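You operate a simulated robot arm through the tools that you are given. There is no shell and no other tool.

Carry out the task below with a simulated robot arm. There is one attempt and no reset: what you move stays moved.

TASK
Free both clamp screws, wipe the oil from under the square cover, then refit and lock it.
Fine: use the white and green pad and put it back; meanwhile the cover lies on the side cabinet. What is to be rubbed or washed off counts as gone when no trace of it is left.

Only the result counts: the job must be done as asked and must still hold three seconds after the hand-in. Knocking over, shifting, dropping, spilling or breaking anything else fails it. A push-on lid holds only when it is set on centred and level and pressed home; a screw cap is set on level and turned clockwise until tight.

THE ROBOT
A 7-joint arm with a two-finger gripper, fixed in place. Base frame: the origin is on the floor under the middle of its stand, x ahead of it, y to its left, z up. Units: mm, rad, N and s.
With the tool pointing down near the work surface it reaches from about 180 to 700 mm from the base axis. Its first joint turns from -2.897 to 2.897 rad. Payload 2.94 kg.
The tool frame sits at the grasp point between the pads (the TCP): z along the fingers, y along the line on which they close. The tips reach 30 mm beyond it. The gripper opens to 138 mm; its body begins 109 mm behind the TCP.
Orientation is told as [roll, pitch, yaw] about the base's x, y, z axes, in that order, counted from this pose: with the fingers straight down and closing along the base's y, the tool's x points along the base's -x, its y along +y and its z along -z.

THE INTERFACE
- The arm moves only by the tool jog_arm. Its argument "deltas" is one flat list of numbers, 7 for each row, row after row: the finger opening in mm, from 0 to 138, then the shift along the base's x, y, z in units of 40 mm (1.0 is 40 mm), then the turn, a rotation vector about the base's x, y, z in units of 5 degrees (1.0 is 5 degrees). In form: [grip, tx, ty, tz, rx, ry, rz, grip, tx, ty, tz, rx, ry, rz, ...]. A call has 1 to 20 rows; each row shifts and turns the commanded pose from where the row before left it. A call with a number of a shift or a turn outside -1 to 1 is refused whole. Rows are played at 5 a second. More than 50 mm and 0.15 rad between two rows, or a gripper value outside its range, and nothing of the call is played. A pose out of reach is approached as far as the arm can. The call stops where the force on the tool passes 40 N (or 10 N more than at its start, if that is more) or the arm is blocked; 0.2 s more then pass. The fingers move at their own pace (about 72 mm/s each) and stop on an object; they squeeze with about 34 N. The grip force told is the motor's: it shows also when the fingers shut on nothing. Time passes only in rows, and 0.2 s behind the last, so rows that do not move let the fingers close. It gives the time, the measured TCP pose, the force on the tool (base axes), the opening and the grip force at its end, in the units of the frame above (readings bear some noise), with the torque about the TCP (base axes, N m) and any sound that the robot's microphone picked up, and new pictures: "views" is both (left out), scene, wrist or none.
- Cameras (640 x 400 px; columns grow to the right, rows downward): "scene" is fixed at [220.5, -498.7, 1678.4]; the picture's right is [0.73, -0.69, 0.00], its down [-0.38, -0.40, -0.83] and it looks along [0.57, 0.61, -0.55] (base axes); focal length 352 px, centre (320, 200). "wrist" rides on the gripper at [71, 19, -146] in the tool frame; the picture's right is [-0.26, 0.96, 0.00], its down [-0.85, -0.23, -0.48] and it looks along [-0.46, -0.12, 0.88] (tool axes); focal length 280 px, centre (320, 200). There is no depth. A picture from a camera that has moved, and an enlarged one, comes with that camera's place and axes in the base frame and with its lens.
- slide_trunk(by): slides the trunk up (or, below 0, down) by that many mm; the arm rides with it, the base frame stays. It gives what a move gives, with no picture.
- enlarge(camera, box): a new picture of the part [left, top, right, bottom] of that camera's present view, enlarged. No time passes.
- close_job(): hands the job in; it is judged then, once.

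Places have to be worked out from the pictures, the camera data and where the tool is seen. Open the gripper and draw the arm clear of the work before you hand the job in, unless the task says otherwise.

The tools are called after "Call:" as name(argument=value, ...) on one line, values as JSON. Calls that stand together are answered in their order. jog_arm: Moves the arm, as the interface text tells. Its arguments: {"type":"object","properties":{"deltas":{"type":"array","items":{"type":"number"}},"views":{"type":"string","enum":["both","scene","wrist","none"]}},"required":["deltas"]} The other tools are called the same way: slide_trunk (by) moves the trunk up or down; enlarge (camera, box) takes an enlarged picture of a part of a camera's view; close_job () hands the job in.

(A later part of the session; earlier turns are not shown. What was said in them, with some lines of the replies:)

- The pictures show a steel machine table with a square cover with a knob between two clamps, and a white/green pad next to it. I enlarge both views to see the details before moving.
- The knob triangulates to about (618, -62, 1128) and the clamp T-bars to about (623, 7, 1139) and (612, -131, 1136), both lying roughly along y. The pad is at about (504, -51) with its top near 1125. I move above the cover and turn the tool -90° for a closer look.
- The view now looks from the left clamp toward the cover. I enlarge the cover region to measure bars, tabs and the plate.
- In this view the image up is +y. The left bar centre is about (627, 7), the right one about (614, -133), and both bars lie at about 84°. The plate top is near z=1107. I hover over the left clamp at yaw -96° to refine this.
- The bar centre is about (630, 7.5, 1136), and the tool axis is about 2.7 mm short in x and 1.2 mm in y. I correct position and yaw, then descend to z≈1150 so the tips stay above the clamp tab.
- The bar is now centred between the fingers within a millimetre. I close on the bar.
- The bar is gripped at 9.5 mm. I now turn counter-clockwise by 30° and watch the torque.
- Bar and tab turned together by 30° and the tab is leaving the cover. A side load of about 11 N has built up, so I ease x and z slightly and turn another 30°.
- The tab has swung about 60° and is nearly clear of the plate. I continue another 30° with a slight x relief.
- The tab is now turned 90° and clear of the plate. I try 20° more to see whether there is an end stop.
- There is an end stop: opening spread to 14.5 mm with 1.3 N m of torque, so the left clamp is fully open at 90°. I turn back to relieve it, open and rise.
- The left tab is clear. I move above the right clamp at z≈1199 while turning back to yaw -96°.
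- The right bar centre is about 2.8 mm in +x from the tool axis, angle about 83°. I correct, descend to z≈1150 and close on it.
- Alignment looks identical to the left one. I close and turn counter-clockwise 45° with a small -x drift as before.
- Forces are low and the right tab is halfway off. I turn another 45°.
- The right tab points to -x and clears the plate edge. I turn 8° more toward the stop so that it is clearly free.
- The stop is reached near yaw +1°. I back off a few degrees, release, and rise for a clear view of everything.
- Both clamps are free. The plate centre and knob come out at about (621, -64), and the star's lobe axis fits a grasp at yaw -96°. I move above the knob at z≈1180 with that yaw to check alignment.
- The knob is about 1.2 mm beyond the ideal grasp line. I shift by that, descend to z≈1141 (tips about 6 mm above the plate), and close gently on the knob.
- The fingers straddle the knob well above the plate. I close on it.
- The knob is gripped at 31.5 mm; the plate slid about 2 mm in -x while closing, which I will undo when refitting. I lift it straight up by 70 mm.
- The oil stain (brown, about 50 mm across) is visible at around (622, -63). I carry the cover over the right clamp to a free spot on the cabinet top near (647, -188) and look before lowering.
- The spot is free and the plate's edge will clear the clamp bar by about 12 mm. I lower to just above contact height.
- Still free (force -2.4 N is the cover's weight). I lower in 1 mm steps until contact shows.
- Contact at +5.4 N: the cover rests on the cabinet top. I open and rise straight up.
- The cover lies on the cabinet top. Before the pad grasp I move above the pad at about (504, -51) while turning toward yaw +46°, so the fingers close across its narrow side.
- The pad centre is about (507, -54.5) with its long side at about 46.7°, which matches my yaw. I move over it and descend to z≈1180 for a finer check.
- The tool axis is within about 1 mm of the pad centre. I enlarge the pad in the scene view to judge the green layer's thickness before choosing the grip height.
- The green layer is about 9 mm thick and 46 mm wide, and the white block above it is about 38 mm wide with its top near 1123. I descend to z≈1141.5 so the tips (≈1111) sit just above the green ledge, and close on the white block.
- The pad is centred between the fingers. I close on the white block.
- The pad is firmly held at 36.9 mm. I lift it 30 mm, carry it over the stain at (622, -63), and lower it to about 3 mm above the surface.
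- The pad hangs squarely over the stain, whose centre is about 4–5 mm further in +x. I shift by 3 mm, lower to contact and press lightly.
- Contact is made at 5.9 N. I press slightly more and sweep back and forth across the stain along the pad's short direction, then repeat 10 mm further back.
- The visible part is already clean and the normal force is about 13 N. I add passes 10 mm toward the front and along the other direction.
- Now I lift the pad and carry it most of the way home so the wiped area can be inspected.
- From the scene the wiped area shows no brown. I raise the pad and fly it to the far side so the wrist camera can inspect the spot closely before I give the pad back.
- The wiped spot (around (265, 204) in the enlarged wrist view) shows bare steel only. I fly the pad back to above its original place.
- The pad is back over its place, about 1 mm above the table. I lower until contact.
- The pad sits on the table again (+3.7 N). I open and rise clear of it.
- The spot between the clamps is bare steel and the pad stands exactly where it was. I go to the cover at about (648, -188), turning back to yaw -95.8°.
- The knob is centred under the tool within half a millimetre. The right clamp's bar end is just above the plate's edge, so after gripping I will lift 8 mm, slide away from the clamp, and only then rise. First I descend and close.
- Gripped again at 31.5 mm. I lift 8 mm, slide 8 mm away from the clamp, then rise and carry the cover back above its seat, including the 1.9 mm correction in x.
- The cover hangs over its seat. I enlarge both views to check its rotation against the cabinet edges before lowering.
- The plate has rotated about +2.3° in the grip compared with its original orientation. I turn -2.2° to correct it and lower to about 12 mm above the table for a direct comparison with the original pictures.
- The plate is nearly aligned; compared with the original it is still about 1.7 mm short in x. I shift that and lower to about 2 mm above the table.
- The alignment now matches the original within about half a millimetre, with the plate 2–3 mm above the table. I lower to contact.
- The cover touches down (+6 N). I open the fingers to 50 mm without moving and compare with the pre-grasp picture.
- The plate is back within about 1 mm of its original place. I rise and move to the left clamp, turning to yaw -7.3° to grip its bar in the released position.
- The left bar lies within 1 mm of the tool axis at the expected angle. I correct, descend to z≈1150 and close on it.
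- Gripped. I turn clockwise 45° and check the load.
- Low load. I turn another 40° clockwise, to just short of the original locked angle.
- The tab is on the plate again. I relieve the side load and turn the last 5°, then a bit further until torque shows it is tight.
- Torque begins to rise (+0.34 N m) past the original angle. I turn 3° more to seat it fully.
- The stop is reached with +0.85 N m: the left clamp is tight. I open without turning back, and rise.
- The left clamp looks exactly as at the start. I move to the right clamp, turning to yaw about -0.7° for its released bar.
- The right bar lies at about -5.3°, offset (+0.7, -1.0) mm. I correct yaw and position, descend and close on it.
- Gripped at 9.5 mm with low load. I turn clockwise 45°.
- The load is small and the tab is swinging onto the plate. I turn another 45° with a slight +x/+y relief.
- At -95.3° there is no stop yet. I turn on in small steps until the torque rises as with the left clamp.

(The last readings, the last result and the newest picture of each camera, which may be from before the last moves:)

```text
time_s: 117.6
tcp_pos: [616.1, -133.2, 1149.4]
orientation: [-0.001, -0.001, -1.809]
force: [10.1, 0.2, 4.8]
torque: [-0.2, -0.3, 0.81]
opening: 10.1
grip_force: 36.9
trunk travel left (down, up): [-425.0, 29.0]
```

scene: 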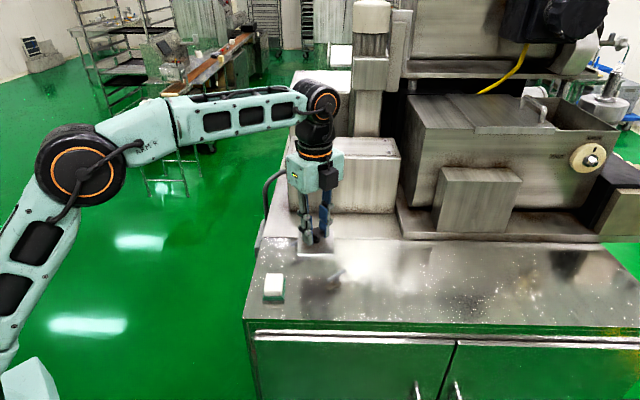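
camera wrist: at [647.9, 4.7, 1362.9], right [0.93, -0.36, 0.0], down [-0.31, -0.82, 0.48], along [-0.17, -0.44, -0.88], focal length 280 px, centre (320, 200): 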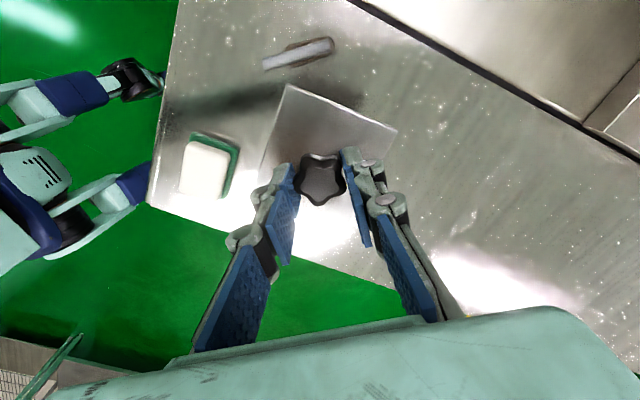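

The right clamp reaches the same stop at +0.81 N m. I release it without turning back and rise.

Call:
jog_arm(deltas=[0, 0, 0, 0, 0, 0, -0.1, 0, 0, 0, 0, 0, 0, 0, 25, 0, 0, 0, 0, 0, 0, 50, 0, 0, 0, 0, 0, 0, 50, 0, 0, 0, 0, 0, 0, 50, 0, 0, 0.5, 0, 0, 0, 50, 0, 0, 0.75, 0, 0, 0, 50, 0, 0, 0.75, 0, 0, 0, 50, 0, 0, 0, 0, 0, 0], views="both")

Call:
enlarge(camera="wrist", box=[160, 0, 480, 240])

Call:
enlarge(camera="scene", box=[260, 225, 360, 300])

```text
time_s: 119.6
tcp_pos: [612.8, -132.6, 1229.9]
orientation: [-0.002, 0.0, -1.818]
force: [0.2, 0.8, 0.4]
torque: [0.03, 0.0, 0.01]
opening: 50.0
grip_force: 0.0
trunk travel left (down, up): [-425.0, 29.0]
camera wrist: at [650.3, -69.5, 1375.8], right [0.87, -0.49, 0.0], down [-0.43, -0.77, 0.48], along [-0.23, -0.41, -0.88], focal length 280 px, centre (320, 200)
```

scene: 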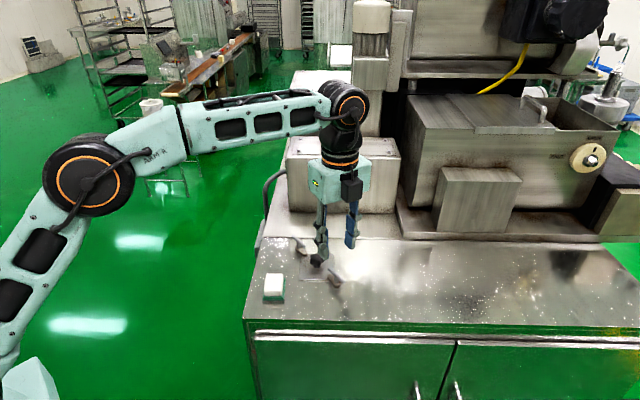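
wrist: 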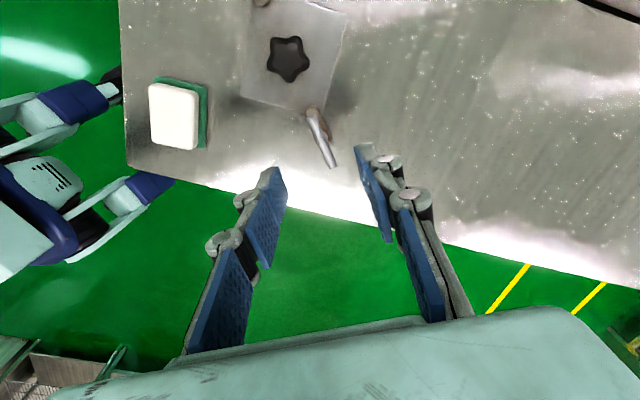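

```text
1.67 times, centred on (320, 120) of wrist
camera zoom: at [650.3, -69.5, 1375.8], right [0.87, -0.49, 0.0], down [-0.43, -0.77, 0.48], along [-0.23, -0.41, -0.88], focal length 467 px, centre (320, 333)
```

zoom: 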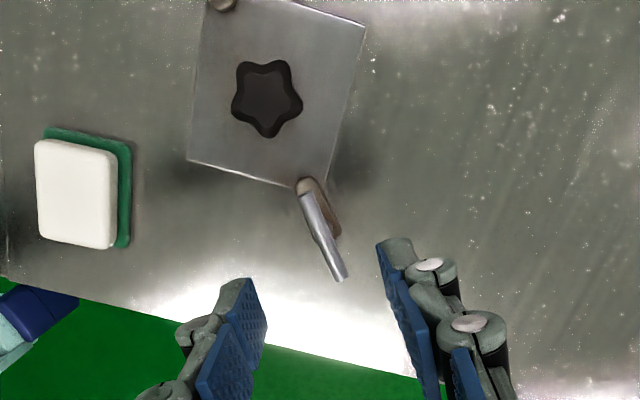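

```text
5.33 times, centred on (310, 262) of scene
camera zoom: at [220.5, -498.7, 1678.4], right [0.73, -0.69, 0.0], down [-0.38, -0.4, -0.83], along [0.57, 0.61, -0.55], focal length 1877 px, centre (373, -133)
```

zoom: 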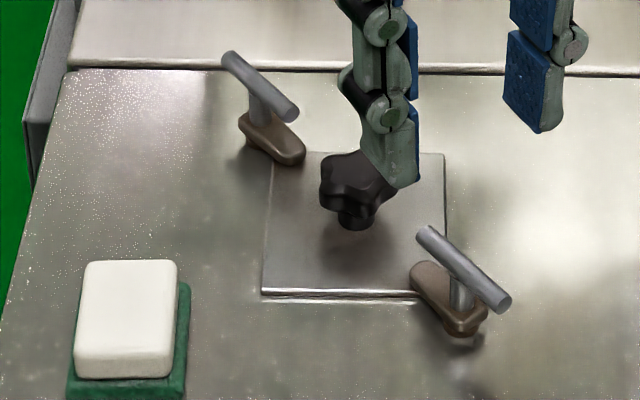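

Both clamps and the cover now match the starting picture, and the pad stands in its old place. I withdraw the arm up and back toward its starting pose.

Call:
jog_arm(deltas=[80, 0, 0, 0.8, 0, 0, 0, 80, 0, 0, 0.8, 0, 0, 0, 80, -0.27, 0.09, 0.1, 0, 0, 1, 80, -0.27, 0.09, 0.1, 0, 0, 1, 80, -0.27, 0.09, 0.1, 0, 0, 1, 80, -0.27, 0.09, 0.1, 0, 0, 1, 80, -0.27, 0.09, 0.1, 0, 0, 1, 80, -0.27, 0.09, 0.1, 0, 0, 1, 80, -0.27, 0.09, 0.1, 0, 0, 1, 80, -0.27, 0.09, 0.1, 0, 0, 1, 80, -0.27, 0.09, 0.1, 0, 0, 1, 80, -0.27, 0.09, 0.1, 0, 0, 1, 80, -0.27, 0.09, 0.1, 0, 0, 1, 80, -0.27, 0.09, 0.1, 0, 0, 1, 80, -0.27, 0.09, 0.1, 0, 0, 1, 80, -0.27, 0.09, 0.1, 0, 0, 1, 80, -0.27, 0.09, 0.1, 0, 0, 1, 80, -0.27, 0.09, 0.1, 0, 0, 1, 80, -0.27, 0.09, 0.1, 0, 0, 1, 80, 0, 0, 0, 0, 0, 0], views="both")

Call:
enlarge(camera="scene", box=[240, 220, 400, 320])

Call:
enlarge(camera="scene", box=[280, 230, 350, 290])

```text
time_s: 123.8
tcp_pos: [431.1, -71.6, 1361.5]
orientation: [0.001, 0.001, -0.334]
force: [-0.3, 0.6, -0.5]
torque: [0.02, 0.01, -0.03]
opening: 80.0
grip_force: 0.1
trunk travel left (down, up): [-425.0, 29.0]
camera wrist: at [370.4, -30.6, 1508.1], right [0.56, 0.83, 0.0], down [0.73, -0.5, 0.48], along [0.39, -0.27, -0.88], focal length 280 px, centre (320, 200)
```

scene: 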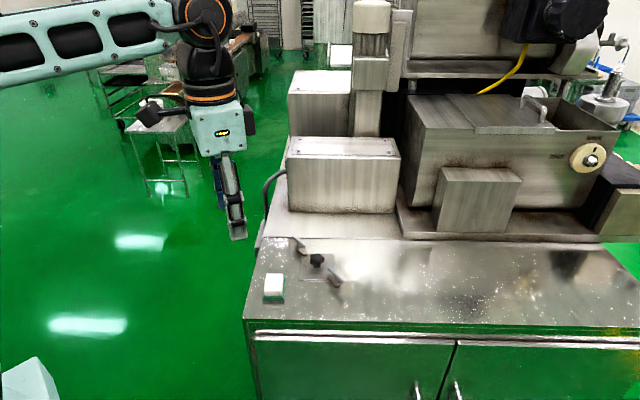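
wrist: 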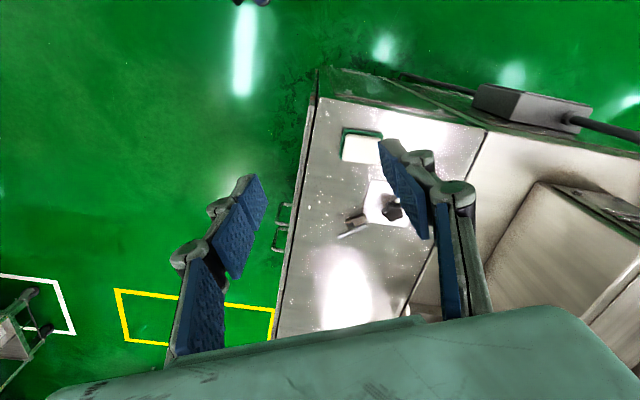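

```text
4.00 times, centred on (320, 270) of scene
camera zoom: at [220.5, -498.7, 1678.4], right [0.73, -0.69, 0.0], down [-0.38, -0.4, -0.83], along [0.57, 0.61, -0.55], focal length 1408 px, centre (320, -80)
```

zoom: 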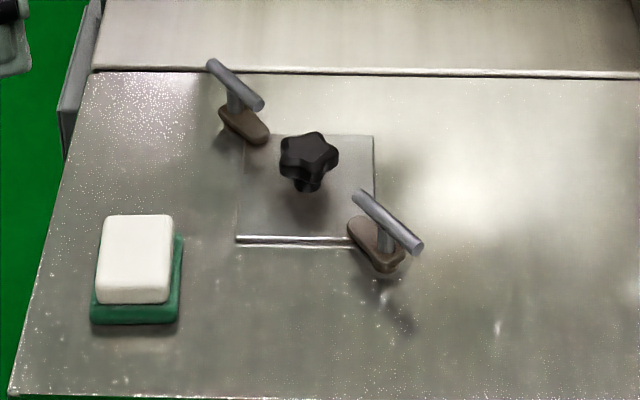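

```text
6.67 times, centred on (315, 260) of scene
camera zoom: at [220.5, -498.7, 1678.4], right [0.73, -0.69, 0.0], down [-0.38, -0.4, -0.83], along [0.57, 0.61, -0.55], focal length 2347 px, centre (353, -200)
```

zoom: 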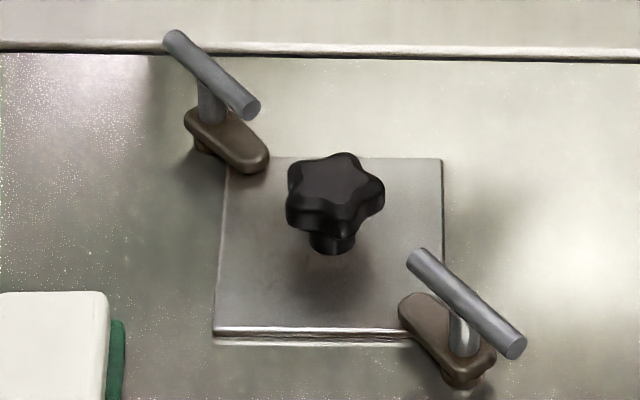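

The final picture matches the starting one: the cover is within about 1.5 mm of its place with both tabs on it, and both T-bars are at their locked angle. The pad is back, the oil is gone, and the arm is clear with the gripper open. I hand the job in.

Call:
close_job()

```text
The job is handed in.
```

The job is done and handed in: the oil under the square cover is wiped away, and the cover is back on with both clamps locked. I don't have the judge's result.

- **Clamp screws:** I turned both about 90° counter-clockwise until they stopped, which swung their tabs off the cover. To lock them again I turned each clockwise until it was tight, at about 0.8 N m. They now sit at the same angle as at the start.
- **Cover:** It lay on the cabinet top to the right of its seat while I wiped. I took that top to be the "side cabinet", since no other cabinet was within reach. It is back within about 1.5 mm of where it was, with both tabs on it.
- **Oil:** I wiped with the green side of the pad down. Close pictures from both cameras showed bare steel and no brown before the cover went back on.
- **Pad:** It is back within about 1 mm of its original spot.

The arm is drawn back near its starting pose with the gripper open.
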